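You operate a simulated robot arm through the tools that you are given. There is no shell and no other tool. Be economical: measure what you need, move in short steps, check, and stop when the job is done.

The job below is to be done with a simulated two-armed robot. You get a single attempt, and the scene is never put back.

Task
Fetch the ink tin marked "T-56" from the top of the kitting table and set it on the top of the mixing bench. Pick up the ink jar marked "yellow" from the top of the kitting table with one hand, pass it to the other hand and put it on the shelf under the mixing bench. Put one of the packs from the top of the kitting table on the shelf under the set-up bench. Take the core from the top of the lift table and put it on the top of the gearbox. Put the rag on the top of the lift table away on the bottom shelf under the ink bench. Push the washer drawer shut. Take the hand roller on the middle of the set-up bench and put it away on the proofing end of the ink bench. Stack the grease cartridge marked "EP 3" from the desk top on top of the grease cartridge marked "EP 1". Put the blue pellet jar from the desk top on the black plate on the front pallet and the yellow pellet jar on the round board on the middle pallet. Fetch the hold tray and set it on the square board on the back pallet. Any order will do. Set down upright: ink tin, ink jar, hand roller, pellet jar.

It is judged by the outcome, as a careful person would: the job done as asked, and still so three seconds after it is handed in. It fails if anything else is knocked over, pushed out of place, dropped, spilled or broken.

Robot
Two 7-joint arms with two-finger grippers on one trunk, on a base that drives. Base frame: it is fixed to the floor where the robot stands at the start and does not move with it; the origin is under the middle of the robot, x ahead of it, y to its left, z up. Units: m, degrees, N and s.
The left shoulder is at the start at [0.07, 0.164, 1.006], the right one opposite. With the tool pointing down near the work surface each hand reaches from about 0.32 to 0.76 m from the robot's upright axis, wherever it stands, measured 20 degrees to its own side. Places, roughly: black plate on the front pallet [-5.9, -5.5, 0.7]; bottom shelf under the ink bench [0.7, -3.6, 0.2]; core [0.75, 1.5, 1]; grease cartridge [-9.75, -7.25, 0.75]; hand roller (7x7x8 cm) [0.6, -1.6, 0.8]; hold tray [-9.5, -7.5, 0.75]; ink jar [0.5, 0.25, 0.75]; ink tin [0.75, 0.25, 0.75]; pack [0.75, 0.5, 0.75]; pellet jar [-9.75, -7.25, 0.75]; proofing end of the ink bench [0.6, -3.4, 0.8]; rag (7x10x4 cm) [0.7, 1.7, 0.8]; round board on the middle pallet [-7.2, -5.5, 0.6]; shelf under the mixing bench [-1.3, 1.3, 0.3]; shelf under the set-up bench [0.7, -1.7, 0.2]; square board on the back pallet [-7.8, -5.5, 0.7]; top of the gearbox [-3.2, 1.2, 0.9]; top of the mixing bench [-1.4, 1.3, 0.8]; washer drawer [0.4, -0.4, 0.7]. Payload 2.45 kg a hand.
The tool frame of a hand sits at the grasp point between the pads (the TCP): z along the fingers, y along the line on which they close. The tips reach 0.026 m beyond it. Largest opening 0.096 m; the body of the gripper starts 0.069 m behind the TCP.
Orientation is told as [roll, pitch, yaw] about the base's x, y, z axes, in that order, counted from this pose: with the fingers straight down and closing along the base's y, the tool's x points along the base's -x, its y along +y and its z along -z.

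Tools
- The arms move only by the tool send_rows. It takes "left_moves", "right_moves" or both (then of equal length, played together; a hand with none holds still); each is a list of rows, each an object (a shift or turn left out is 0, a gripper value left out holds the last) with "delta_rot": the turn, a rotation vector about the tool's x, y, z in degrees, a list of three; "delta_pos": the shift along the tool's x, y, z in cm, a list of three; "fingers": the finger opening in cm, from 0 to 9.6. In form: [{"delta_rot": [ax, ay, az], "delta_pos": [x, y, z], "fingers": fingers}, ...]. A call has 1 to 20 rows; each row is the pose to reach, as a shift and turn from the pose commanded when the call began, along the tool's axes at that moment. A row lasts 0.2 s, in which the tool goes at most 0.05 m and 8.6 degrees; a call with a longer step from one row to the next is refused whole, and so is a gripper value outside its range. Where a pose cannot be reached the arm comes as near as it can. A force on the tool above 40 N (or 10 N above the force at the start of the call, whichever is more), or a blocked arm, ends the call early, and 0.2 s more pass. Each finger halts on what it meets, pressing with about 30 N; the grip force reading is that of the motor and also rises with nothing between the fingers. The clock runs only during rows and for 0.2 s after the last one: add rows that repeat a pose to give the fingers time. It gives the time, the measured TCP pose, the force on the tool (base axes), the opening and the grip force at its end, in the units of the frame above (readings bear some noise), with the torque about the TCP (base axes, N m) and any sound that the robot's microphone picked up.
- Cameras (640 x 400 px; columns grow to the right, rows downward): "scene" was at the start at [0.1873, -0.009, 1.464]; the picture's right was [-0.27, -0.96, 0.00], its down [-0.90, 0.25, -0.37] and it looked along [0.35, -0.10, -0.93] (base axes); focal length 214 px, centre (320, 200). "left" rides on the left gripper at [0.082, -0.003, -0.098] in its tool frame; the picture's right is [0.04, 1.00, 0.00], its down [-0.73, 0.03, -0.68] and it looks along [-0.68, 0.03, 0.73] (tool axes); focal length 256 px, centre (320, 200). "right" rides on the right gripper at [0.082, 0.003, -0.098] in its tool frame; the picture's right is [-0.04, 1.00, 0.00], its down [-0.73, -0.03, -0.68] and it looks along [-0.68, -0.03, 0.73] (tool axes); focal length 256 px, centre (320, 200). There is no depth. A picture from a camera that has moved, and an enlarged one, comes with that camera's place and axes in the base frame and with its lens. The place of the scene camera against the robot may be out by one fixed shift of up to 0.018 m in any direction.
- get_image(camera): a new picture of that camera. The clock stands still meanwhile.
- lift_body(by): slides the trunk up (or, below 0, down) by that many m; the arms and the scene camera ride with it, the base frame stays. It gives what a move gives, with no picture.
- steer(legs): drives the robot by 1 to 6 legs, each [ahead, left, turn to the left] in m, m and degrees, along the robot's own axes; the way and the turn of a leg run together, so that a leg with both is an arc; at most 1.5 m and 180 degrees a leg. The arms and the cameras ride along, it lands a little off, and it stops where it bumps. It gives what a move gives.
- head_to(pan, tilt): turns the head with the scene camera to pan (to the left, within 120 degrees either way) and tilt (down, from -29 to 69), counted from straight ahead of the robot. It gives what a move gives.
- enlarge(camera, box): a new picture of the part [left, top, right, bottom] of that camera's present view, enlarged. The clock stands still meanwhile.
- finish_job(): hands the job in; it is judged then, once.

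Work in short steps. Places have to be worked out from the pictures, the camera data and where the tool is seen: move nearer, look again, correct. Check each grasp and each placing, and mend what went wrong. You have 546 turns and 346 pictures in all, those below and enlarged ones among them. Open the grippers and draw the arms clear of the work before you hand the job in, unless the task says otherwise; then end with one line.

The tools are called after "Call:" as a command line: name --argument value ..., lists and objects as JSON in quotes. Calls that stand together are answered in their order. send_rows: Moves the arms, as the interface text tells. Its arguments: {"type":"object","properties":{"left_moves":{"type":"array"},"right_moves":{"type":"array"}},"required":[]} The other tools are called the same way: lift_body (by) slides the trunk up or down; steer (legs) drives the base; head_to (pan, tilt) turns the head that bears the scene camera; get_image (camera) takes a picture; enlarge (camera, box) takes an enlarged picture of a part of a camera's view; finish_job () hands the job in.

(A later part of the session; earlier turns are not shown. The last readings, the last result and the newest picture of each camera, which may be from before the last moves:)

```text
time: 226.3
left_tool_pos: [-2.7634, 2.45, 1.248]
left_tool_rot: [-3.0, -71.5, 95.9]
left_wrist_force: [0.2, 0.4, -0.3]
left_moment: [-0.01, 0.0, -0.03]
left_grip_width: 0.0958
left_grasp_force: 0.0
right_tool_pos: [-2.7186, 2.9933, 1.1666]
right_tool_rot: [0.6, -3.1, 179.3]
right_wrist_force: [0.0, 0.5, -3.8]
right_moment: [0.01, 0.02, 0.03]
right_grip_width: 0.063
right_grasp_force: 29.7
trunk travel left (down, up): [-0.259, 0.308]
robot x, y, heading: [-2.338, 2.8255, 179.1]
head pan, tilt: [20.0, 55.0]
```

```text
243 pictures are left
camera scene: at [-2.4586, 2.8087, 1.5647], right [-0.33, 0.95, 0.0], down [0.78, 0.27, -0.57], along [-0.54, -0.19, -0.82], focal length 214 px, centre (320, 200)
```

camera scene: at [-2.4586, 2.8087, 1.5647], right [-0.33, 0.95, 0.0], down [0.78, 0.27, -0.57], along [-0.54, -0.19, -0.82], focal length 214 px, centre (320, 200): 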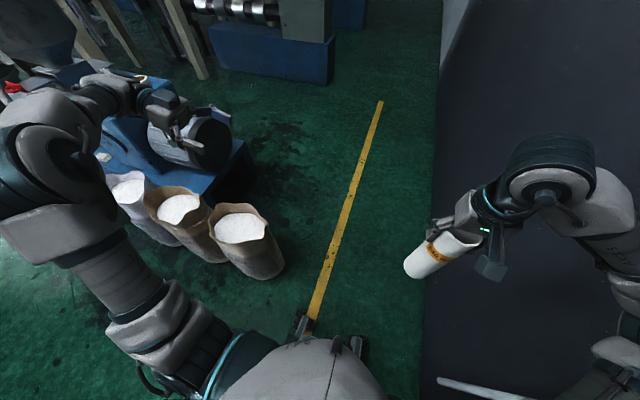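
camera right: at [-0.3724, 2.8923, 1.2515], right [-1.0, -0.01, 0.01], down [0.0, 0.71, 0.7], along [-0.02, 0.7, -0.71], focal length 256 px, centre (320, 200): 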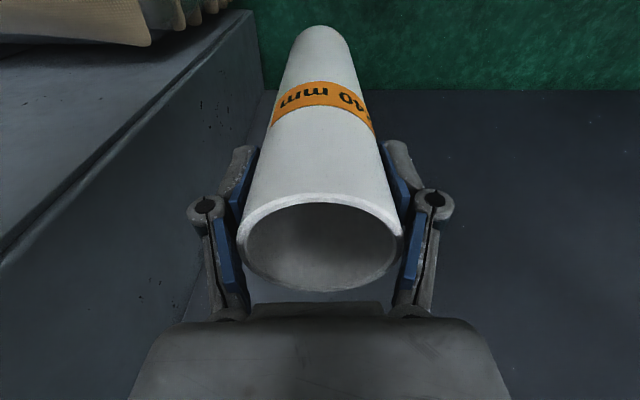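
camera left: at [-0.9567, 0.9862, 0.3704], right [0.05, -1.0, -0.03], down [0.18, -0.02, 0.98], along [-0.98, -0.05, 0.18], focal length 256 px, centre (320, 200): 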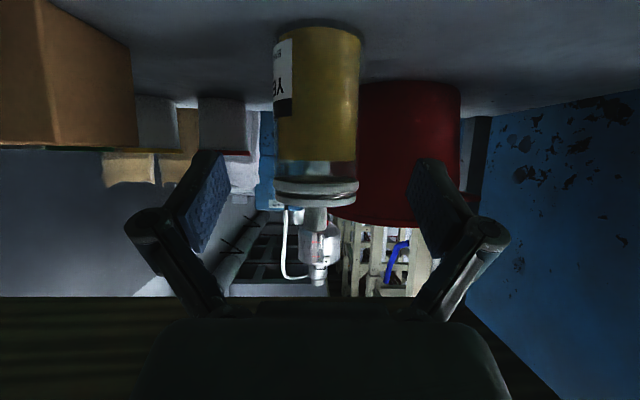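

The sacks stand as before and I have clearance on both sides. Drive on 1.5 m, then turn left to face −y.

Call:
steer --legs '[[0.6, 0, 0.9], [0.95, 0, 0]]'

Call:
head_to --pan 80 --tilt 35

Call:
get_image --camera "scene"

```text
time: 234.3
left_tool_pos: [-4.2998, 2.4051, 1.2474]
left_tool_rot: [-3.1, -71.5, 98.6]
left_wrist_force: [-0.1, 0.2, -0.1]
left_moment: [0.0, 0.0, 0.0]
left_grip_width: 0.0961
left_grasp_force: 0.1
right_tool_pos: [-4.2785, 2.9511, 1.1661]
right_tool_rot: [0.6, -3.0, -178.2]
right_wrist_force: [-0.1, -0.2, -1.5]
right_moment: [0.04, -0.01, 0.01]
right_grip_width: 0.0632
right_grasp_force: 30.1
trunk travel left (down, up): [-0.259, 0.308]
robot x, y, heading: [-3.8883, 2.8026, -178.5]
head pan, tilt: [20.0, 55.0]
```

```text
time: 235.6
left_tool_pos: [-4.2952, 2.405, 1.2478]
left_tool_rot: [-2.7, -71.5, 98.0]
left_wrist_force: [0.4, 0.2, -0.3]
left_moment: [-0.02, -0.03, 0.0]
left_grip_width: 0.0961
left_grasp_force: 0.1
right_tool_pos: [-4.2752, 2.9508, 1.1681]
right_tool_rot: [0.5, -3.2, -178.2]
right_wrist_force: [-0.2, 0.2, -3.3]
right_moment: [0.02, -0.05, -0.02]
right_grip_width: 0.0632
right_grasp_force: 29.8
trunk travel left (down, up): [-0.259, 0.308]
robot x, y, heading: [-3.8886, 2.8005, -178.4]
head pan, tilt: [80.0, 35.0]
```

```text
242 pictures are left
camera scene: at [-3.9561, 2.715, 1.593], right [-0.99, 0.15, 0.0], down [0.09, 0.57, -0.82], along [-0.12, -0.81, -0.58], focal length 214 px, centre (320, 200)
```

scene: 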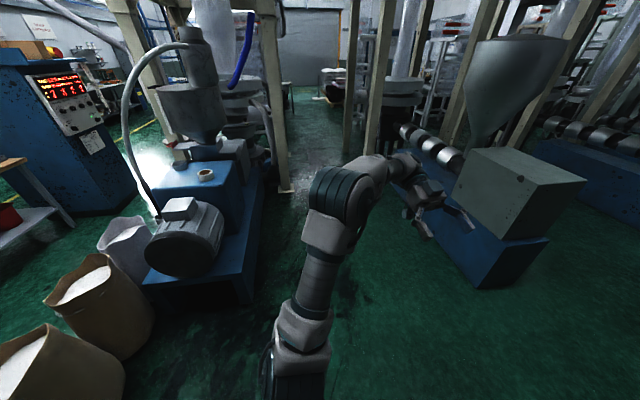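

Gearbox cap triangulates to (-3.37,1.32,0.895); plinth edge at x≈-3.59, floor open west of it. I turn to face −y, go down to y≈1.95, and turn to face +x.

Call:
steer --legs '[[0, 0, 88.5], [0.85, -0.1, 0], [0, 0, 90]]'

Call:
lift_body --by 0.08

Call:
head_to --pan -25 --tilt 40

Call:
get_image --camera "scene"

```text
time: 247.7
left_tool_pos: [-3.6047, 2.3565, 1.248]
left_tool_rot: [-2.6, -71.6, -83.1]
left_wrist_force: [1.2, 0.3, 0.6]
left_moment: [0.02, 0.01, 0.0]
left_grip_width: 0.096
left_grasp_force: 0.2
right_tool_pos: [-3.6358, 1.8134, 1.1674]
right_tool_rot: [0.6, -3.2, 0.7]
right_wrist_force: [-0.3, -0.4, -2.9]
right_moment: [0.02, -0.02, 0.0]
right_grip_width: 0.0632
right_grasp_force: 29.9
trunk travel left (down, up): [-0.259, 0.308]
robot x, y, heading: [-4.0225, 1.9681, 0.3]
head pan, tilt: [80.0, 35.0]
```

```text
time: 248.9
left_tool_pos: [-3.6077, 2.3573, 1.3291]
left_tool_rot: [-2.3, -71.6, -83.3]
left_wrist_force: [0.0, 0.6, 0.3]
left_moment: [-0.03, 0.0, 0.01]
left_grip_width: 0.096
left_grasp_force: 0.0
right_tool_pos: [-3.6398, 1.8128, 1.248]
right_tool_rot: [0.5, -3.3, 0.6]
right_wrist_force: [-0.7, 0.1, -2.4]
right_moment: [-0.02, 0.03, 0.01]
right_grip_width: 0.063
right_grasp_force: 30.0
trunk travel left (down, up): [-0.339, 0.228]
robot x, y, heading: [-4.0193, 1.9681, 0.4]
head pan, tilt: [80.0, 35.0]
```

```text
time: 250.7
left_tool_pos: [-3.6084, 2.3574, 1.3313]
left_tool_rot: [-2.1, -71.6, -83.6]
left_wrist_force: [-0.4, -0.3, -0.3]
left_moment: [0.0, 0.01, 0.0]
left_grip_width: 0.0962
left_grasp_force: 0.0
right_tool_pos: [-3.6402, 1.813, 1.2484]
right_tool_rot: [0.6, -3.4, 0.7]
right_wrist_force: [-0.4, 0.0, -3.3]
right_moment: [0.01, -0.01, -0.01]
right_grip_width: 0.0633
right_grasp_force: 29.6
trunk travel left (down, up): [-0.339, 0.228]
robot x, y, heading: [-4.0196, 1.9649, 0.7]
head pan, tilt: [-25.0, 40.0]
```

```text
241 pictures are left
camera scene: at [-3.9199, 1.9377, 1.6665], right [-0.41, -0.91, 0.0], down [-0.59, 0.27, -0.76], along [0.69, -0.32, -0.65], focal length 214 px, centre (320, 200)
```

scene: 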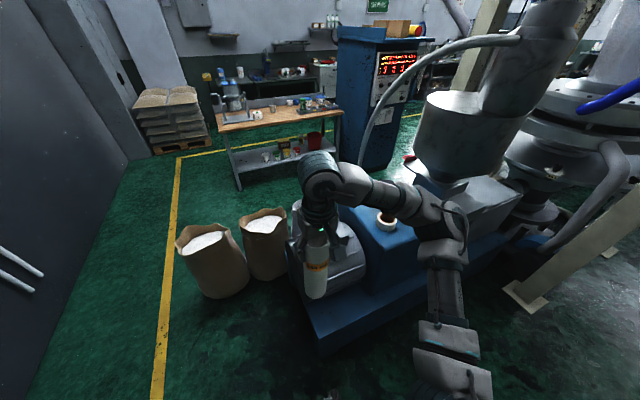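

The gearbox top is ahead-right. Strafe right 0.55 m and look from scene and right wrist.

Call:
steer --legs '[[0, -0.5, 0]]'

Call:
head_to --pan 5 --tilt 50

Call:
get_image --camera "scene"

Call:
get_image --camera "right"

```text
time: 253.7
left_tool_pos: [-3.605, 1.8633, 1.325]
left_tool_rot: [-2.5, -72.2, -83.1]
left_wrist_force: [-0.1, 0.3, -0.8]
left_moment: [-0.06, 0.0, -0.04]
left_grip_width: 0.0959
left_grasp_force: 0.1
right_tool_pos: [-3.637, 1.3176, 1.2496]
right_tool_rot: [-0.1, -3.4, 1.0]
right_wrist_force: [-1.2, 0.5, -2.6]
right_moment: [-0.02, 0.01, 0.0]
right_grip_width: 0.0636
right_grasp_force: 30.2
trunk travel left (down, up): [-0.339, 0.228]
robot x, y, heading: [-4.0102, 1.4615, 0.4]
head pan, tilt: [-25.0, 40.0]
```

```text
time: 254.6
left_tool_pos: [-3.6086, 1.8675, 1.327]
left_tool_rot: [-2.0, -72.3, -83.5]
left_wrist_force: [-0.4, -1.1, -0.2]
left_moment: [-0.01, -0.02, -0.01]
left_grip_width: 0.096
left_grasp_force: 0.0
right_tool_pos: [-3.639, 1.3216, 1.2519]
right_tool_rot: [-0.1, -3.5, 1.1]
right_wrist_force: [0.0, -0.2, -1.6]
right_moment: [-0.01, 0.01, 0.03]
right_grip_width: 0.0636
right_grasp_force: 29.7
trunk travel left (down, up): [-0.339, 0.228]
robot x, y, heading: [-4.015, 1.4587, 0.4]
head pan, tilt: [5.0, 50.0]
```

```text
240 pictures are left
camera scene: at [-3.9166, 1.4863, 1.6522], right [0.1, -1.0, 0.01], down [-0.76, -0.08, -0.64], along [0.64, 0.06, -0.77], focal length 214 px, centre (320, 200)
```

scene: 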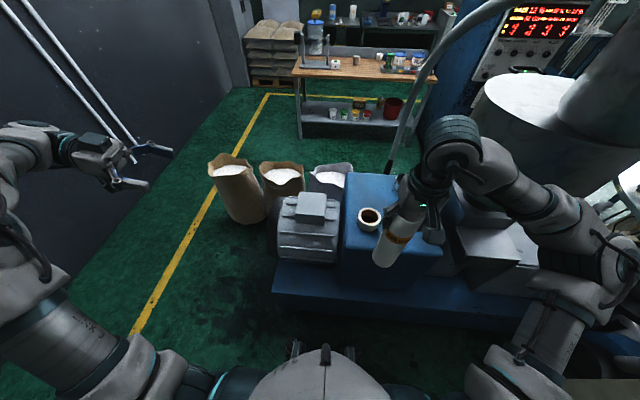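

```text
239 pictures are left
camera right: at [-3.7269, 1.3223, 1.3435], right [0.02, 1.0, 0.0], down [0.69, -0.02, 0.72], along [0.72, -0.02, -0.69], focal length 256 px, centre (320, 200)
```

right: 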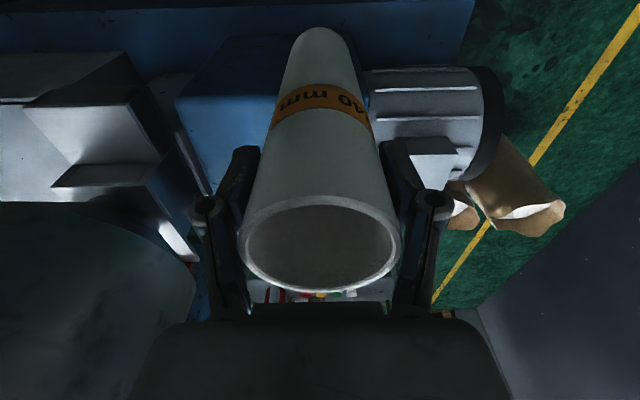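

Gearbox top spans x −3.49…−3.09, y 1.05…1.42, with a ring-shaped part at (-3.36,1.32). I'll set the core at about (-3.40,1.20). Drive ahead 0.11 m, move the hand there, and look.

Call:
steer --legs '[[0.11, 0, 0]]'

Call:
send_rows --right_moves '[{"delta_pos": [-3, -3, 0]}, {"delta_pos": [-6, -6, 0]}, {"delta_pos": [-9, -9, 0]}, {"delta_pos": [-12, -12, 0]}, {"delta_pos": [-12, -12, 4]}, {"delta_pos": [-12, -12, 8]}, {"delta_pos": [-12, -12, 8]}]'

Call:
get_image --camera "right"

Call:
get_image --camera "scene"

```text
time: 255.8
left_tool_pos: [-3.5011, 1.8541, 1.3306]
left_tool_rot: [-1.7, -71.8, -84.1]
left_wrist_force: [0.1, 0.2, 0.3]
left_moment: [0.03, 0.01, -0.04]
left_grip_width: 0.096
left_grasp_force: 0.1
right_tool_pos: [-3.5326, 1.3108, 1.2512]
right_tool_rot: [0.3, -3.6, 0.8]
right_wrist_force: [0.2, 0.4, -2.0]
right_moment: [0.04, 0.01, -0.03]
right_grip_width: 0.0631
right_grasp_force: 29.9
trunk travel left (down, up): [-0.339, 0.228]
robot x, y, heading: [-3.9085, 1.4604, 0.3]
head pan, tilt: [5.0, 50.0]
```

```text
time: 257.4
left_tool_pos: [-3.5029, 1.8559, 1.3313]
left_tool_rot: [-1.3, -71.8, -84.2]
left_wrist_force: [-0.3, 0.4, 0.1]
left_moment: [-0.03, -0.01, 0.04]
left_grip_width: 0.0962
left_grasp_force: 0.1
right_tool_pos: [-3.406, 1.1942, 1.1808]
right_tool_rot: [0.4, -3.7, 0.9]
right_wrist_force: [-0.6, 0.2, -1.7]
right_moment: [-0.03, 0.02, -0.02]
right_grip_width: 0.0632
right_grasp_force: 30.1
trunk travel left (down, up): [-0.339, 0.228]
robot x, y, heading: [-3.9066, 1.463, 0.5]
head pan, tilt: [5.0, 50.0]
```

```text
238 pictures are left
camera right: at [-3.4939, 1.1948, 1.272], right [0.02, 1.0, 0.01], down [0.69, -0.02, 0.72], along [0.72, -0.01, -0.69], focal length 256 px, centre (320, 200)
```

right: 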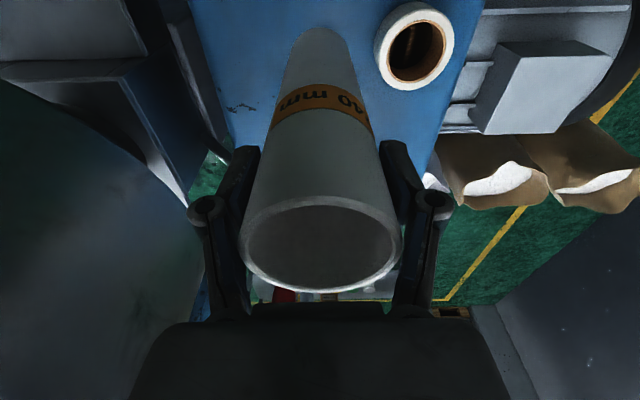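

```text
237 pictures are left
camera scene: at [-3.8092, 1.4826, 1.6523], right [0.1, -1.0, 0.01], down [-0.76, -0.08, -0.64], along [0.64, 0.06, -0.77], focal length 214 px, centre (320, 200)
```

scene: 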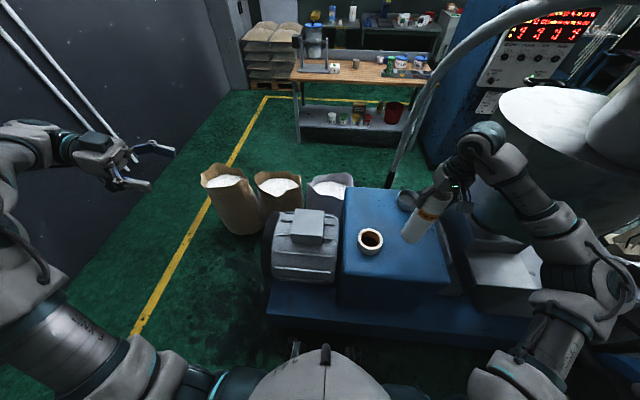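

There's ample room around the tube's foot. I level the tool (+1.7°) and descend toward contact.

Call:
send_rows --right_moves '[{"delta_rot": [0, 1.7, 0], "delta_pos": [0, 0, 3]}, {"delta_rot": [0, 1.7, 0], "delta_pos": [0, 0, 6]}, {"delta_rot": [0, 1.7, 0], "delta_pos": [0, 0, 8.5]}, {"delta_rot": [0, 1.7, 0], "delta_pos": [0, 0, 9.3]}, {"delta_rot": [0, 1.7, 0], "delta_pos": [0, 0, 10]}, {"delta_rot": [0, 1.7, 0], "delta_pos": [0, 0, 10]}]'

Call:
get_image --camera "right"

Call:
enlarge --camera "scene" --box '[320, 150, 500, 310]'

```text
time: 258.8
left_tool_pos: [-3.5021, 1.8346, 1.3343]
left_tool_rot: [-1.1, -70.9, -84.5]
left_wrist_force: [-0.1, -0.7, -0.1]
left_moment: [0.04, -0.01, 0.02]
left_grip_width: 0.096
left_grasp_force: 0.0
right_tool_pos: [-3.4028, 1.1762, 1.0731]
right_tool_rot: [1.0, -1.9, 0.7]
right_wrist_force: [-1.0, -0.3, -2.5]
right_moment: [0.03, 0.0, -0.01]
right_grip_width: 0.0632
right_grasp_force: 30.1
trunk travel left (down, up): [-0.339, 0.228]
robot x, y, heading: [-3.9056, 1.4558, 0.5]
head pan, tilt: [5.0, 50.0]
```

```text
236 pictures are left
camera right: at [-3.4868, 1.1751, 1.1677], right [0.03, 1.0, 0.02], down [0.71, -0.03, 0.7], along [0.7, -0.01, -0.71], focal length 256 px, centre (320, 200)
```

right: 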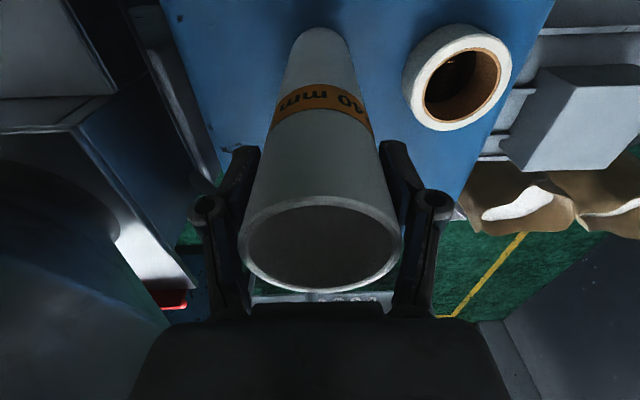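

```text
2.50 times, centred on (410, 230) of scene
camera zoom: at [-3.8088, 1.4612, 1.6523], right [0.09, -1.0, -0.01], down [-0.77, -0.07, -0.64], along [0.64, 0.06, -0.77], focal length 536 px, centre (95, 125)
```

zoom: 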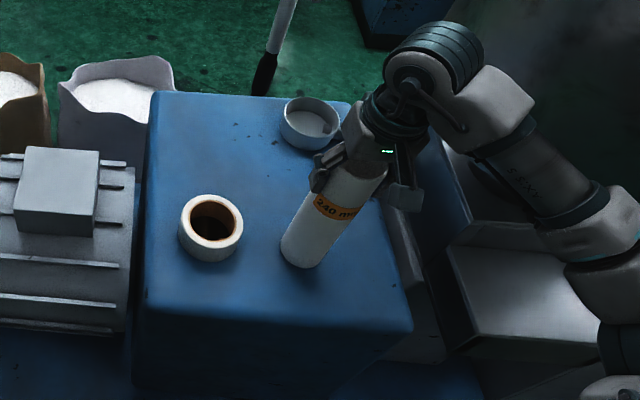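

Close to the surface, clear of the tape roll and the cup. Lower until contact.

Call:
send_rows --right_moves '[{"delta_pos": [0, 0, 0.7]}, {"delta_pos": [0, 0, 1.4]}, {"delta_pos": [0, 0, 2.1]}, {"delta_pos": [0, 0, 2.1]}]'

```text
time: 259.8
left_tool_pos: [-3.5036, 1.8453, 1.3345]
left_tool_rot: [-0.9, -71.4, -84.8]
left_wrist_force: [0.3, 0.2, 0.5]
left_moment: [0.03, 0.0, -0.03]
left_grip_width: 0.0961
left_grasp_force: 0.0
right_tool_pos: [-3.4012, 1.1852, 1.0612]
right_tool_rot: [0.9, -2.4, 0.8]
right_wrist_force: [1.1, 9.0, 32.3]
right_moment: [0.99, -0.08, -0.1]
right_grip_width: 0.0639
right_grasp_force: 30.0
trunk travel left (down, up): [-0.339, 0.228]
robot x, y, heading: [-3.9052, 1.4585, 0.5]
head pan, tilt: [5.0, 50.0]
```

Contact. I ease 0.6 cm up to relieve the load, then release and rise straight up.

Call:
send_rows --right_moves '[{"delta_pos": [0, 0, -0.6]}, {"delta_pos": [0, 0, -0.6]}, {"delta_pos": [0, 0, -0.6], "fingers": 9.6}, {"delta_pos": [0, 0, -0.6]}, {"delta_pos": [0, 0, -0.6]}, {"delta_pos": [0, 0, -2]}, {"delta_pos": [0, 0, -5]}, {"delta_pos": [0, 0, -8]}, {"delta_pos": [0, 0, -11]}]'

Call:
get_image --camera "right"

Call:
enlarge --camera "scene" --box '[320, 150, 500, 310]'

```text
time: 261.8
left_tool_pos: [-3.503, 1.8459, 1.3339]
left_tool_rot: [-1.1, -71.4, -84.4]
left_wrist_force: [0.0, -0.6, 0.3]
left_moment: [-0.04, 0.02, 0.02]
left_grip_width: 0.096
left_grasp_force: 0.1
right_tool_pos: [-3.4065, 1.1806, 1.1669]
right_tool_rot: [0.7, -2.0, 0.9]
right_wrist_force: [-0.5, 0.0, 0.8]
right_moment: [0.03, -0.02, 0.03]
right_grip_width: 0.0964
right_grasp_force: 0.0
trunk travel left (down, up): [-0.339, 0.228]
robot x, y, heading: [-3.9063, 1.4608, 0.5]
head pan, tilt: [5.0, 50.0]
```

```text
234 pictures are left
camera right: at [-3.4904, 1.1823, 1.2613], right [0.03, 1.0, 0.01], down [0.71, -0.03, 0.7], along [0.7, -0.01, -0.71], focal length 256 px, centre (320, 200)
```

right: 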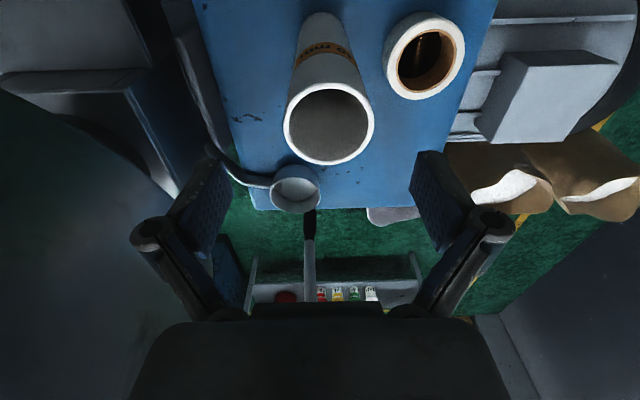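

```text
2.50 times, centred on (410, 230) of scene
camera zoom: at [-3.8101, 1.4723, 1.6524], right [0.1, -1.0, 0.0], down [-0.76, -0.07, -0.64], along [0.64, 0.06, -0.77], focal length 536 px, centre (95, 125)
```

zoom: 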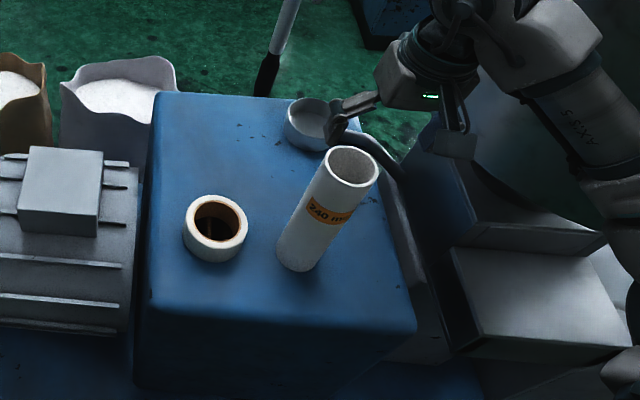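

The core stands on the gearbox. I raise the hand, draw it in, strafe back to y≈1.95 and check the left arm's lateral extent before passing the wall gap.

Call:
send_rows --right_moves '[{"delta_pos": [0, 0, -4]}, {"delta_pos": [3, 2, -6]}, {"delta_pos": [7, 4, -6]}, {"delta_pos": [11, 6, -6]}, {"delta_pos": [15, 8, -6]}]'

Call:
steer --legs '[[-0.1, 0, 0], [0, 0.5, 0], [0, 0.5, 0]]'

Call:
head_to --pan 85 --tilt 45

Call:
get_image --camera "scene"

```text
time: 263.0
left_tool_pos: [-3.502, 1.8459, 1.3332]
left_tool_rot: [-1.2, -71.5, -84.3]
left_wrist_force: [0.3, -0.4, -0.8]
left_moment: [0.01, 0.03, -0.01]
left_grip_width: 0.0961
left_grasp_force: 0.0
right_tool_pos: [-3.5582, 1.2645, 1.2223]
right_tool_rot: [0.7, -2.0, 0.8]
right_wrist_force: [-0.1, -0.2, -0.3]
right_moment: [0.01, -0.03, 0.0]
right_grip_width: 0.0963
right_grasp_force: 0.0
trunk travel left (down, up): [-0.339, 0.228]
robot x, y, heading: [-3.9064, 1.4637, 0.3]
head pan, tilt: [5.0, 50.0]
```

```text
time: 269.3
left_tool_pos: [-3.6287, 2.8517, 1.3373]
left_tool_rot: [-0.8, -70.6, -83.3]
left_wrist_force: [-0.6, 0.0, 0.0]
left_moment: [0.1, 0.02, 0.0]
left_grip_width: 0.0959
left_grasp_force: 0.0
right_tool_pos: [-3.6679, 2.27, 1.22]
right_tool_rot: [1.3, -2.0, 2.1]
right_wrist_force: [1.1, -0.9, 0.4]
right_moment: [0.04, 0.0, -0.04]
right_grip_width: 0.0963
right_grasp_force: 0.0
trunk travel left (down, up): [-0.339, 0.228]
robot x, y, heading: [-4.0231, 2.4721, 1.8]
head pan, tilt: [5.0, 50.0]
```

```text
time: 270.8
left_tool_pos: [-3.6332, 2.8852, 1.3304]
left_tool_rot: [-1.3, -72.0, -82.8]
left_wrist_force: [0.2, 0.6, -1.0]
left_moment: [-0.08, 0.0, -0.01]
left_grip_width: 0.0959
left_grasp_force: 0.1
right_tool_pos: [-3.6707, 2.3015, 1.2246]
right_tool_rot: [0.1, -2.1, 2.3]
right_wrist_force: [0.2, -0.5, 0.0]
right_moment: [-0.03, -0.03, 0.0]
right_grip_width: 0.0959
right_grasp_force: 0.0
trunk travel left (down, up): [-0.339, 0.228]
robot x, y, heading: [-4.0248, 2.4781, 1.9]
head pan, tilt: [85.0, 45.0]
```

```text
232 pictures are left
camera scene: at [-3.9988, 2.5964, 1.6573], right [1.0, -0.05, 0.0], down [-0.04, -0.72, -0.69], along [0.04, 0.69, -0.72], focal length 214 px, centre (320, 200)
```

scene: 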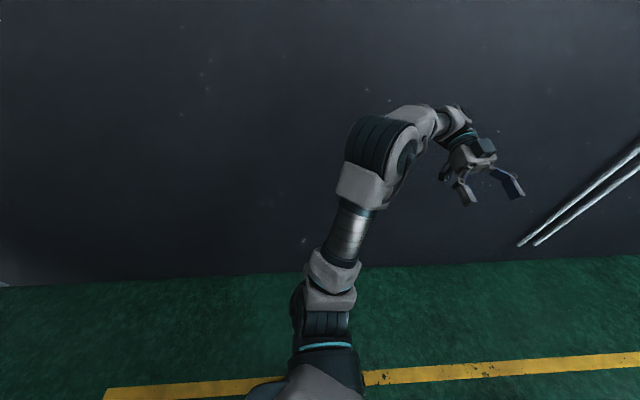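

The left arm would come too near the wall at heading 0, so I turn to heading 180 (as on the way in) and reverse through the gap at y≈2.81.

Call:
steer --legs '[[0, 0, 89], [0, 0, 89], [0, -0.33, 0]]'

```text
time: 280.5
left_tool_pos: [-4.4231, 2.4747, 1.3463]
left_tool_rot: [0.2, -69.9, 91.7]
left_wrist_force: [0.8, 1.1, 1.6]
left_moment: [-0.15, -0.02, 0.05]
left_grip_width: 0.0959
left_grasp_force: 0.0
right_tool_pos: [-4.3449, 3.0526, 1.2191]
right_tool_rot: [2.1, -2.4, 178.2]
right_wrist_force: [-0.1, -0.5, 0.4]
right_moment: [-0.04, 0.03, 0.0]
right_grip_width: 0.096
right_grasp_force: 0.0
trunk travel left (down, up): [-0.339, 0.228]
robot x, y, heading: [-4.0109, 2.8074, 178.3]
head pan, tilt: [85.0, 45.0]
```

Reverse along the gap with a heading correction.

Call:
steer --legs '[[-0.5, 0, 1.7], [-1.2, 0, 0], [-0.4, 0, 0]]'

```text
time: 291.4
left_tool_pos: [-2.2715, 2.4491, 1.3378]
left_tool_rot: [-1.2, -71.0, 95.8]
left_wrist_force: [-0.2, -0.2, -0.3]
left_moment: [0.09, -0.01, 0.0]
left_grip_width: 0.0959
left_grasp_force: 0.1
right_tool_pos: [-2.2229, 3.0307, 1.2214]
right_tool_rot: [1.0, -2.1, -178.9]
right_wrist_force: [0.0, 0.5, -0.7]
right_moment: [0.0, -0.01, 0.0]
right_grip_width: 0.0961
right_grasp_force: 0.1
trunk travel left (down, up): [-0.339, 0.228]
robot x, y, heading: [-1.8709, 2.8279, -179.1]
head pan, tilt: [85.0, 45.0]
```

Clear of the gap. Continue: shift to y≈2.53, reverse to x≈-0.47, then turn toward the lift table.

Call:
steer --legs '[[0, 0.3, -0.9], [-1.4, 0, 0], [0, 0, 90], [0.9, 0, 0], [0, 0, 90]]'

Call:
head_to --pan 5 --tilt 50

Call:
get_image --camera "scene"

```text
time: 312.0
left_tool_pos: [-0.0626, 1.9097, 1.3542]
left_tool_rot: [0.2, -68.5, -86.2]
left_wrist_force: [0.6, -2.8, 2.7]
left_moment: [0.29, 0.02, -0.08]
left_grip_width: 0.0957
left_grasp_force: 0.1
right_tool_pos: [-0.1186, 1.3338, 1.2118]
right_tool_rot: [3.6, -2.2, 0.0]
right_wrist_force: [-0.9, -2.7, 1.3]
right_moment: [0.24, 0.02, 0.01]
right_grip_width: 0.0962
right_grasp_force: 0.1
trunk travel left (down, up): [-0.339, 0.228]
robot x, y, heading: [-0.4656, 1.5914, 0.5]
head pan, tilt: [85.0, 45.0]
```

```text
time: 313.6
left_tool_pos: [-0.0685, 1.9731, 1.3386]
left_tool_rot: [0.3, -71.2, -86.1]
left_wrist_force: [-0.6, 0.1, -0.7]
left_moment: [-0.03, -0.02, 0.05]
left_grip_width: 0.0961
left_grasp_force: 0.1
right_tool_pos: [-0.1249, 1.3899, 1.2256]
right_tool_rot: [0.7, -2.4, 0.4]
right_wrist_force: [-0.3, 0.6, 0.6]
right_moment: [0.01, 0.0, 0.0]
right_grip_width: 0.0961
right_grasp_force: 0.2
trunk travel left (down, up): [-0.339, 0.228]
robot x, y, heading: [-0.4616, 1.5923, 0.3]
head pan, tilt: [5.0, 50.0]
```

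```text
231 pictures are left
camera scene: at [-0.3676, 1.6404, 1.6515], right [0.09, -1.0, 0.02], down [-0.76, -0.09, -0.64], along [0.64, 0.04, -0.77], focal length 214 px, centre (320, 200)
```

scene: 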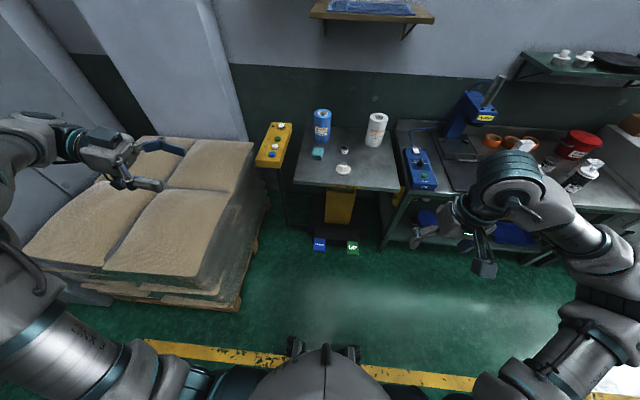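

Now the rag. Lower the trunk by 0.16 m and drive to about (0.04,1.79), then view it with the right wrist camera.

Call:
lift_body --by -0.16

Call:
steer --legs '[[0, 0.2, 0], [0.5, 0, 0]]'

Call:
get_image --camera "right"

Call:
get_image --camera "scene"

```text
time: 315.4
left_tool_pos: [-0.0206, 1.9512, 1.1295]
left_tool_rot: [-22.1, -68.3, -65.1]
left_wrist_force: [-0.5, -0.7, 0.7]
left_moment: [0.02, -0.01, 0.03]
left_grip_width: 0.0962
left_grasp_force: 0.0
right_tool_pos: [-0.1271, 1.3699, 1.0651]
right_tool_rot: [1.5, -2.7, 0.1]
right_wrist_force: [-1.0, -0.3, 0.8]
right_moment: [0.03, -0.06, -0.02]
right_grip_width: 0.0958
right_grasp_force: 0.0
trunk travel left (down, up): [-0.179, 0.388]
robot x, y, heading: [-0.4636, 1.5889, 0.3]
head pan, tilt: [5.0, 50.0]
```

```text
time: 319.6
left_tool_pos: [0.4798, 2.2007, 1.1167]
left_tool_rot: [-24.5, -69.8, -62.4]
left_wrist_force: [-0.2, 0.8, -0.6]
left_moment: [-0.11, -0.02, 0.02]
left_grip_width: 0.0961
left_grasp_force: 0.1
right_tool_pos: [0.38, 1.6158, 1.0677]
right_tool_rot: [0.1, -2.4, 0.8]
right_wrist_force: [0.9, 0.8, -0.6]
right_moment: [-0.02, 0.0, 0.04]
right_grip_width: 0.096
right_grasp_force: 0.0
trunk travel left (down, up): [-0.179, 0.388]
robot x, y, heading: [0.0413, 1.8051, 0.8]
head pan, tilt: [5.0, 50.0]
```

```text
230 pictures are left
camera right: at [0.294, 1.6179, 1.1612], right [0.03, 1.0, 0.0], down [0.71, -0.02, 0.71], along [0.71, -0.02, -0.71], focal length 256 px, centre (320, 200)
```

right: 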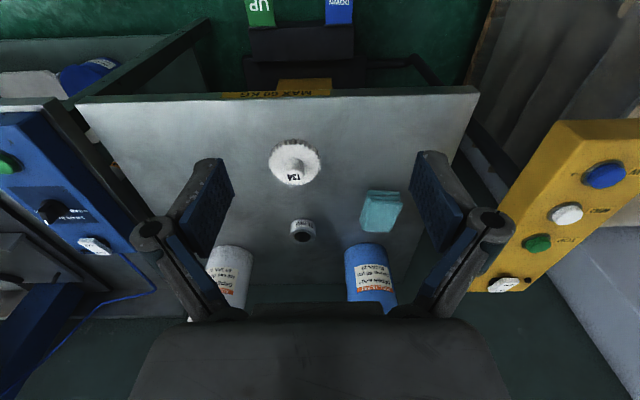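

```text
229 pictures are left
camera scene: at [0.2462, 1.8501, 1.4848], right [0.1, -0.99, 0.02], down [-0.76, -0.09, -0.64], along [0.64, 0.05, -0.77], focal length 214 px, centre (320, 200)
```

scene: 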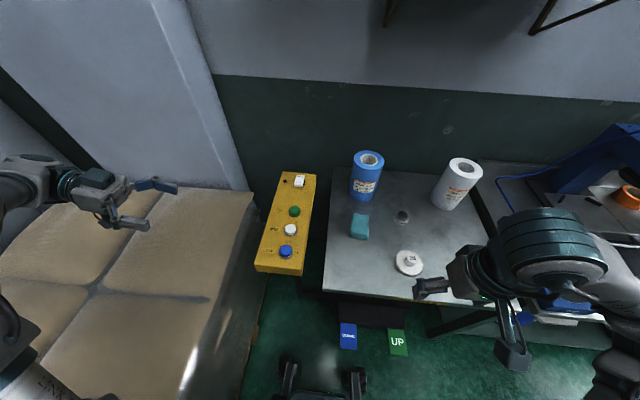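

Rag ≈(0.67,1.732), long side along x, so closing along y suits. Move above it and look.

Call:
send_rows --right_moves '[{"delta_pos": [-4, 1.6, 1]}, {"delta_pos": [-8, 3.2, 2]}, {"delta_pos": [-12, 4.8, 4]}, {"delta_pos": [-16, 6.4, 6]}, {"delta_pos": [-19.5, 8, 8]}, {"delta_pos": [-23, 9.6, 10]}, {"delta_pos": [-26, 10.8, 11]}, {"delta_pos": [-28.5, 11.2, 12]}, {"delta_pos": [-28.5, 11.2, 12]}]'

Call:
get_image --camera "right"

```text
time: 321.8
left_tool_pos: [0.4742, 2.1677, 1.1289]
left_tool_rot: [-22.2, -68.6, -64.6]
left_wrist_force: [-0.1, 0.5, 0.1]
left_moment: [-0.03, -0.02, 0.04]
left_grip_width: 0.0962
left_grasp_force: 0.0
right_tool_pos: [0.6579, 1.7072, 0.9655]
right_tool_rot: [1.4, -2.9, 0.6]
right_wrist_force: [-0.4, 0.3, -0.1]
right_moment: [-0.03, 0.02, -0.01]
right_grip_width: 0.0957
right_grasp_force: 0.0
trunk travel left (down, up): [-0.179, 0.388]
robot x, y, heading: [0.0377, 1.8017, 0.5]
head pan, tilt: [5.0, 50.0]
stopped in row 9 (right hand): the arm was blocked; the commanded pose is now the measured one
```

```text
228 pictures are left
camera right: at [0.5721, 1.7059, 1.0579], right [0.03, 1.0, 0.03], down [0.7, -0.04, 0.71], along [0.71, 0.0, -0.7], focal length 256 px, centre (320, 200)
```

right: 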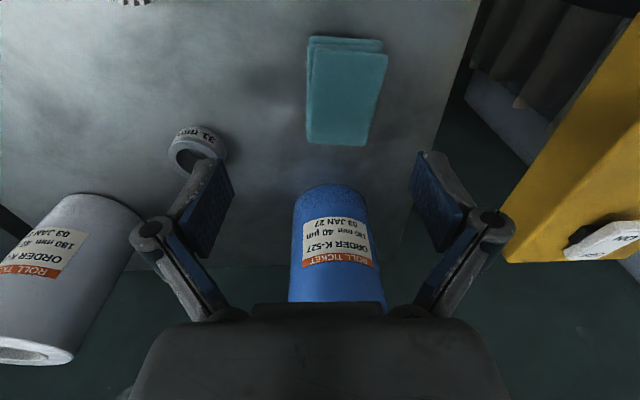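

Rag centre (0.672,1.732) is confirmed. The hand stopped short on the last row; I correct sideways and descend cautiously.

Call:
send_rows --right_moves '[{"delta_pos": [-0.5, 1.2, 0]}, {"delta_pos": [-1.3, 2.5, 1]}, {"delta_pos": [-1.3, 2.5, 4]}, {"delta_pos": [-1.3, 2.5, 7]}, {"delta_pos": [-1.3, 2.5, 10]}, {"delta_pos": [-1.3, 2.5, 12.3]}, {"delta_pos": [-1.3, 2.5, 12.3]}]'

Call:
get_image --camera "right"

Call:
get_image --camera "scene"

```text
time: 323.4
left_tool_pos: [0.4758, 2.159, 1.1304]
left_tool_rot: [-22.0, -68.0, -64.8]
left_wrist_force: [-0.4, -0.4, 0.3]
left_moment: [0.04, 0.0, -0.03]
left_grip_width: 0.0957
left_grasp_force: 0.0
right_tool_pos: [0.6775, 1.7242, 0.8415]
right_tool_rot: [1.8, -2.7, 0.6]
right_wrist_force: [0.2, -0.6, -0.2]
right_moment: [0.02, -0.01, -0.04]
right_grip_width: 0.096
right_grasp_force: 0.1
trunk travel left (down, up): [-0.179, 0.388]
robot x, y, heading: [0.0348, 1.7962, 0.7]
head pan, tilt: [5.0, 50.0]
```

```text
227 pictures are left
camera right: at [0.591, 1.723, 0.9341], right [0.03, 1.0, 0.03], down [0.7, -0.04, 0.71], along [0.71, 0.0, -0.7], focal length 256 px, centre (320, 200)
```

right: 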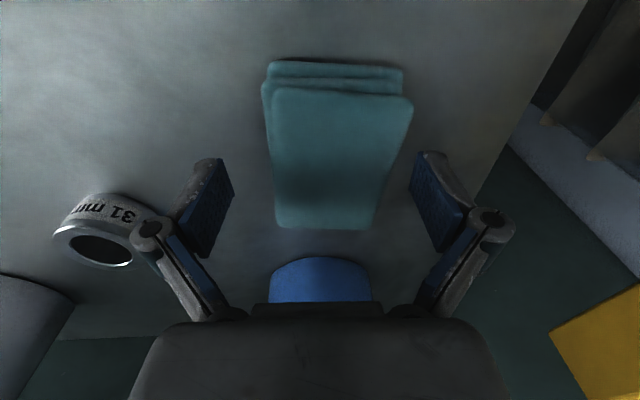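

```text
226 pictures are left
camera scene: at [0.2482, 1.7972, 1.4853], right [0.1, -1.0, -0.01], down [-0.77, -0.07, -0.64], along [0.64, 0.07, -0.77], focal length 214 px, centre (320, 200)
```

scene: 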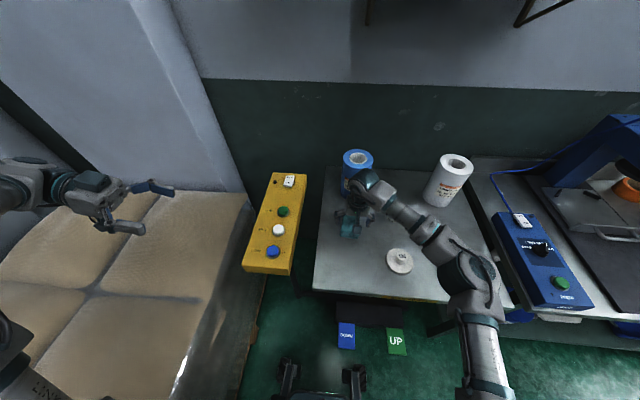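

The rag is between the fingers. Shift 0.4 cm, down 0.8 cm, and close.

Call:
send_rows --right_moves '[{"delta_pos": [0, 0.5, 0.9]}, {"delta_pos": [0, 0.5, 0.9]}, {"delta_pos": [0, 0.5, 0.9], "fingers": 3}, {"delta_pos": [0, 0.5, 0.9]}, {"delta_pos": [0, 0.5, 0.9]}, {"delta_pos": [0, 0.5, 0.9]}]'

Call:
get_image --camera "right"

```text
time: 324.8
left_tool_pos: [0.476, 2.1633, 1.1265]
left_tool_rot: [-23.4, -68.0, -63.6]
left_wrist_force: [-0.4, 0.1, 1.3]
left_moment: [0.01, 0.01, 0.02]
left_grip_width: 0.0961
left_grasp_force: 0.0
right_tool_pos: [0.6783, 1.7337, 0.8337]
right_tool_rot: [1.7, -2.8, 0.6]
right_wrist_force: [-0.3, 1.8, 4.9]
right_moment: [0.16, 0.06, 0.03]
right_grip_width: 0.066
right_grasp_force: 29.9
trunk travel left (down, up): [-0.179, 0.388]
robot x, y, heading: [0.0379, 1.7975, 0.6]
head pan, tilt: [5.0, 50.0]
```

```text
225 pictures are left
camera right: at [0.5915, 1.7328, 0.9267], right [0.03, 1.0, 0.03], down [0.7, -0.04, 0.71], along [0.71, 0.0, -0.7], focal length 256 px, centre (320, 200)
```

right: 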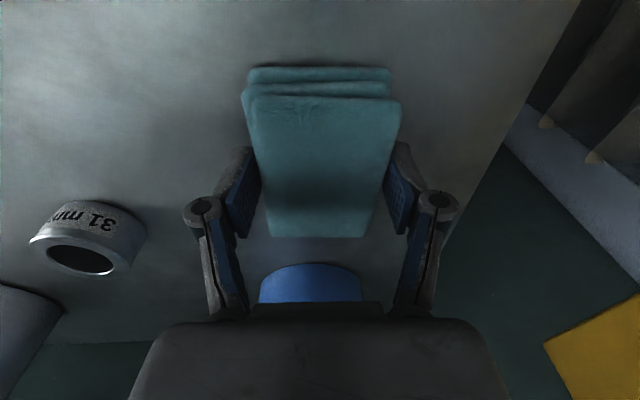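

Rag gripped. Lift it, draw in, back out to x≈-0.35 and strafe down along the benches toward the ink bench.

Call:
send_rows --right_moves '[{"delta_pos": [0, 0, -3]}, {"delta_pos": [0, 0, -7]}, {"delta_pos": [0, 0, -11]}, {"delta_pos": [3, 0, -15]}, {"delta_pos": [7, -1, -18]}, {"delta_pos": [11, -2.5, -20]}, {"delta_pos": [15, -4, -21]}, {"delta_pos": [19, -6, -22]}, {"delta_pos": [22, -8, -22]}, {"delta_pos": [25, -10, -22]}]'

Call:
steer --legs '[[-0.4, 0, 0], [0, -1.3, -0.5], [0, -1.3, 0]]'

Call:
get_image --camera "right"

Call:
head_to --pan -50 --tilt 35

Call:
get_image --camera "scene"

```text
refused: row 5 steps farther than a row can; nothing moved
```

```text
time: 339.6
left_tool_pos: [0.0891, -0.4604, 1.1266]
left_tool_rot: [-23.2, -68.3, -65.1]
left_wrist_force: [0.1, -0.5, -0.3]
left_moment: [-0.03, -0.02, 0.0]
left_grip_width: 0.0961
left_grasp_force: 0.0
right_tool_pos: [0.28, -0.8959, 0.8346]
right_tool_rot: [1.4, -2.8, -0.8]
right_wrist_force: [-0.5, -0.3, -0.3]
right_moment: [0.01, -0.02, -0.03]
right_grip_width: 0.0647
right_grasp_force: 30.2
trunk travel left (down, up): [-0.179, 0.388]
robot x, y, heading: [-0.357, -0.8201, -0.9]
head pan, tilt: [5.0, 50.0]
```

```text
224 pictures are left
camera right: at [0.1944, -0.8952, 0.9265], right [0.05, 1.0, 0.03], down [0.7, -0.06, 0.71], along [0.71, -0.02, -0.7], focal length 256 px, centre (320, 200)
```

right: 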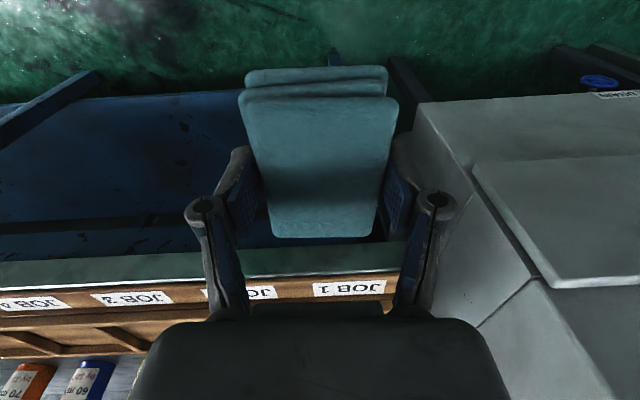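

```text
time: 340.8
left_tool_pos: [0.0862, -0.4644, 1.1243]
left_tool_rot: [-24.7, -67.9, -63.8]
left_wrist_force: [0.3, 0.1, -0.6]
left_moment: [-0.01, 0.0, -0.02]
left_grip_width: 0.0961
left_grasp_force: 0.1
right_tool_pos: [0.2779, -0.8993, 0.8365]
right_tool_rot: [1.5, -3.1, -0.9]
right_wrist_force: [-0.5, 0.3, -0.5]
right_moment: [0.01, 0.01, 0.0]
right_grip_width: 0.0649
right_grasp_force: 29.7
trunk travel left (down, up): [-0.179, 0.388]
robot x, y, heading: [-0.3594, -0.8201, -1.0]
head pan, tilt: [-50.0, 35.0]
```

```text
223 pictures are left
camera scene: at [-0.1679, -0.8864, 1.5071], right [-0.78, -0.63, 0.01], down [-0.37, 0.44, -0.82], along [0.51, -0.64, -0.58], focal length 214 px, centre (320, 200)
```

scene: 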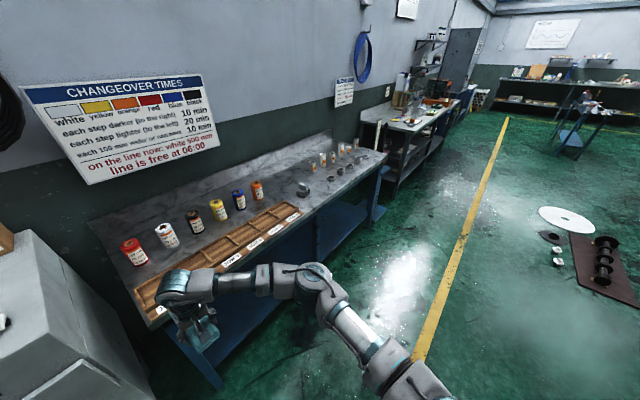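

The lift rows were refused (a step too long) and the drive went ahead with the rag at table height; luckily the rag is still held and the path was clear. I'll not chain drives after arm moves again. Raise and draw in the hand now.

Call:
send_rows --right_moves '[{"delta_pos": [0, 0, -4]}, {"delta_pos": [2, -1, -8]}, {"delta_pos": [4, -2, -12]}, {"delta_pos": [7, -4, -15]}, {"delta_pos": [10, -6, -18]}, {"delta_pos": [13, -8, -20]}, {"delta_pos": [16, -9, -21]}, {"delta_pos": [19, -10, -22]}, {"delta_pos": [19, -10, -22]}]'

Call:
head_to --pan 60 --tilt 25

Call:
get_image --camera "scene"

```text
time: 342.8
left_tool_pos: [0.086, -0.4635, 1.1239]
left_tool_rot: [-24.1, -68.0, -64.3]
left_wrist_force: [1.0, -0.6, -0.9]
left_moment: [-0.01, -0.03, -0.02]
left_grip_width: 0.0961
left_grasp_force: 0.0
right_tool_pos: [0.0747, -1.001, 1.0475]
right_tool_rot: [1.4, -3.1, -0.8]
right_wrist_force: [0.2, 0.2, -0.3]
right_moment: [-0.01, -0.03, -0.01]
right_grip_width: 0.0648
right_grasp_force: 30.0
trunk travel left (down, up): [-0.179, 0.388]
robot x, y, heading: [-0.3575, -0.822, -1.2]
head pan, tilt: [-50.0, 35.0]
```

```text
time: 344.7
left_tool_pos: [0.0858, -0.4647, 1.125]
left_tool_rot: [-24.2, -68.0, -64.2]
left_wrist_force: [0.9, 0.5, 0.3]
left_moment: [0.01, 0.03, 0.03]
left_grip_width: 0.0959
left_grasp_force: 0.1
right_tool_pos: [0.075, -1.0008, 1.0463]
right_tool_rot: [1.6, -3.1, -0.7]
right_wrist_force: [-0.6, -0.3, -0.1]
right_moment: [-0.01, 0.02, 0.02]
right_grip_width: 0.0649
right_grasp_force: 30.3
trunk travel left (down, up): [-0.179, 0.388]
robot x, y, heading: [-0.3611, -0.8189, -1.0]
head pan, tilt: [60.0, 25.0]
```

```text
222 pictures are left
camera scene: at [-0.1773, -0.7403, 1.5229], right [0.86, -0.51, 0.0], down [-0.22, -0.36, -0.91], along [0.46, 0.78, -0.43], focal length 214 px, centre (320, 200)
```

scene: 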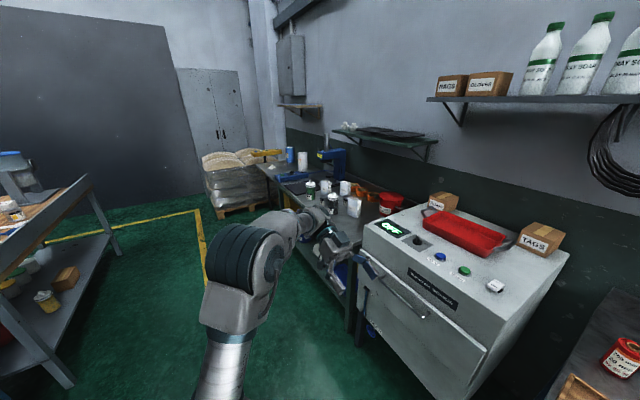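

Everything stands as it should. I strafe on to the ink bench at y≈-3.4.

Call:
steer --legs '[[0, -1.3, 1.0], [0, -1.25, 0]]'

Call:
head_to --pan -15 --tilt 45

Call:
get_image --camera "scene"

```text
time: 357.2
left_tool_pos: [0.0875, -2.9979, 1.1228]
left_tool_rot: [-24.7, -68.4, -61.8]
left_wrist_force: [0.3, 0.1, -0.1]
left_moment: [-0.05, 0.0, -0.02]
left_grip_width: 0.096
left_grasp_force: 0.2
right_tool_pos: [0.0939, -3.5351, 1.0475]
right_tool_rot: [1.2, -3.1, 1.2]
right_wrist_force: [0.0, 1.4, -0.9]
right_moment: [-0.06, -0.01, -0.01]
right_grip_width: 0.0649
right_grasp_force: 29.8
trunk travel left (down, up): [-0.179, 0.388]
robot x, y, heading: [-0.3419, -3.3789, 1.1]
head pan, tilt: [60.0, 25.0]
```

```text
time: 358.6
left_tool_pos: [0.0859, -3.005, 1.1214]
left_tool_rot: [-25.4, -67.7, -61.2]
left_wrist_force: [-0.1, -0.4, 0.6]
left_moment: [-0.01, 0.01, -0.01]
left_grip_width: 0.096
left_grasp_force: 0.0
right_tool_pos: [0.0917, -3.5417, 1.0491]
right_tool_rot: [1.4, -3.3, 1.0]
right_wrist_force: [-0.5, 0.3, -0.2]
right_moment: [0.0, 0.01, -0.01]
right_grip_width: 0.0651
right_grasp_force: 30.2
trunk travel left (down, up): [-0.179, 0.388]
robot x, y, heading: [-0.3401, -3.3765, 1.0]
head pan, tilt: [-15.0, 45.0]
```

```text
221 pictures are left
camera scene: at [-0.1314, -3.3907, 1.4922], right [-0.24, -0.97, 0.0], down [-0.69, 0.17, -0.7], along [0.68, -0.17, -0.71], focal length 214 px, centre (320, 200)
```

scene: 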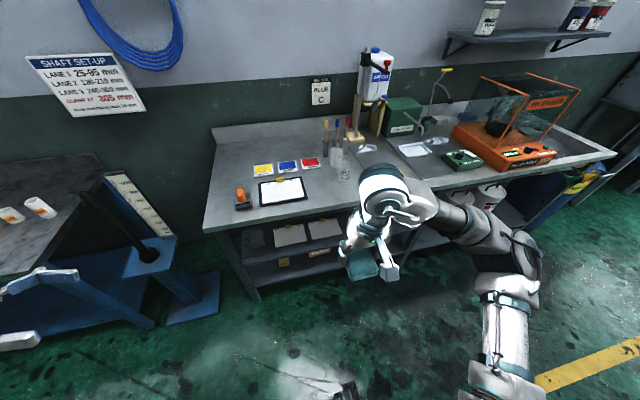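

This is the ink bench, with two shelves underneath. I back off 0.35 m, lower the trunk, and look underneath.

Call:
steer --legs '[[-0.3, 0.1, -1]]'

Call:
lift_body --by -0.15

Call:
head_to --pan -5 --tilt 38

Call:
enlarge --camera "scene" --box '[180, 100, 500, 300]'

```text
time: 360.8
left_tool_pos: [-0.2144, -2.9234, 1.1223]
left_tool_rot: [-25.4, -67.5, -62.8]
left_wrist_force: [0.2, -0.2, -0.2]
left_moment: [-0.01, 0.0, 0.03]
left_grip_width: 0.0959
left_grasp_force: 0.1
right_tool_pos: [-0.2235, -3.4593, 1.0474]
right_tool_rot: [1.7, -3.3, -0.4]
right_wrist_force: [1.3, 0.2, 0.2]
right_moment: [0.01, -0.04, 0.03]
right_grip_width: 0.0647
right_grasp_force: 30.2
trunk travel left (down, up): [-0.179, 0.388]
robot x, y, heading: [-0.6504, -3.2788, -0.3]
head pan, tilt: [-15.0, 45.0]
```

```text
time: 362.6
left_tool_pos: [-0.1448, -2.9197, 0.85]
left_tool_rot: [-54.1, -55.7, -37.1]
left_wrist_force: [-1.1, 0.7, 0.0]
left_moment: [-0.01, 0.0, 0.05]
left_grip_width: 0.0963
left_grasp_force: 0.1
right_tool_pos: [-0.2269, -3.4566, 0.9011]
right_tool_rot: [1.6, -3.7, -0.4]
right_wrist_force: [-1.0, 0.4, -0.1]
right_moment: [0.04, 0.01, -0.01]
right_grip_width: 0.0647
right_grasp_force: 29.6
trunk travel left (down, up): [-0.029, 0.538]
robot x, y, heading: [-0.6512, -3.2786, -0.5]
head pan, tilt: [-15.0, 45.0]
```

```text
time: 363.3
left_tool_pos: [-0.1443, -2.9196, 0.8486]
left_tool_rot: [-54.4, -55.9, -37.0]
left_wrist_force: [-1.0, -0.9, 0.4]
left_moment: [0.0, 0.02, -0.01]
left_grip_width: 0.0957
left_grasp_force: 0.0
right_tool_pos: [-0.2267, -3.4556, 0.8995]
right_tool_rot: [1.5, -3.5, -0.4]
right_wrist_force: [0.1, 0.5, -0.1]
right_moment: [-0.01, 0.02, -0.01]
right_grip_width: 0.0647
right_grasp_force: 30.3
trunk travel left (down, up): [-0.029, 0.538]
robot x, y, heading: [-0.6554, -3.2798, -0.2]
head pan, tilt: [-5.0, 38.0]
```

```text
2.00 times, centred on (340, 200) of scene
camera zoom: at [-0.2538, -3.2852, 1.3102], right [-0.09, -1.0, 0.0], down [-0.62, 0.06, -0.78], along [0.78, -0.08, -0.62], focal length 429 px, centre (280, 200)
```

zoom: 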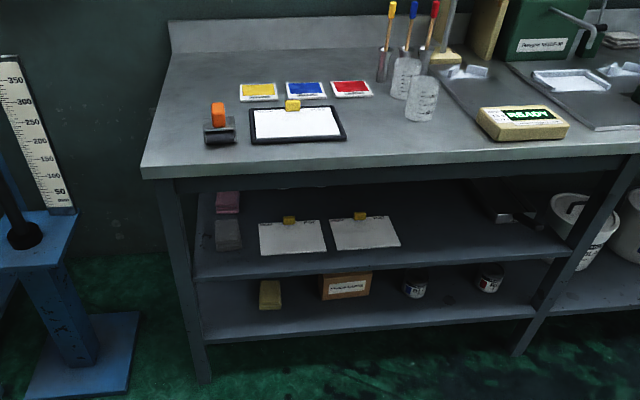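

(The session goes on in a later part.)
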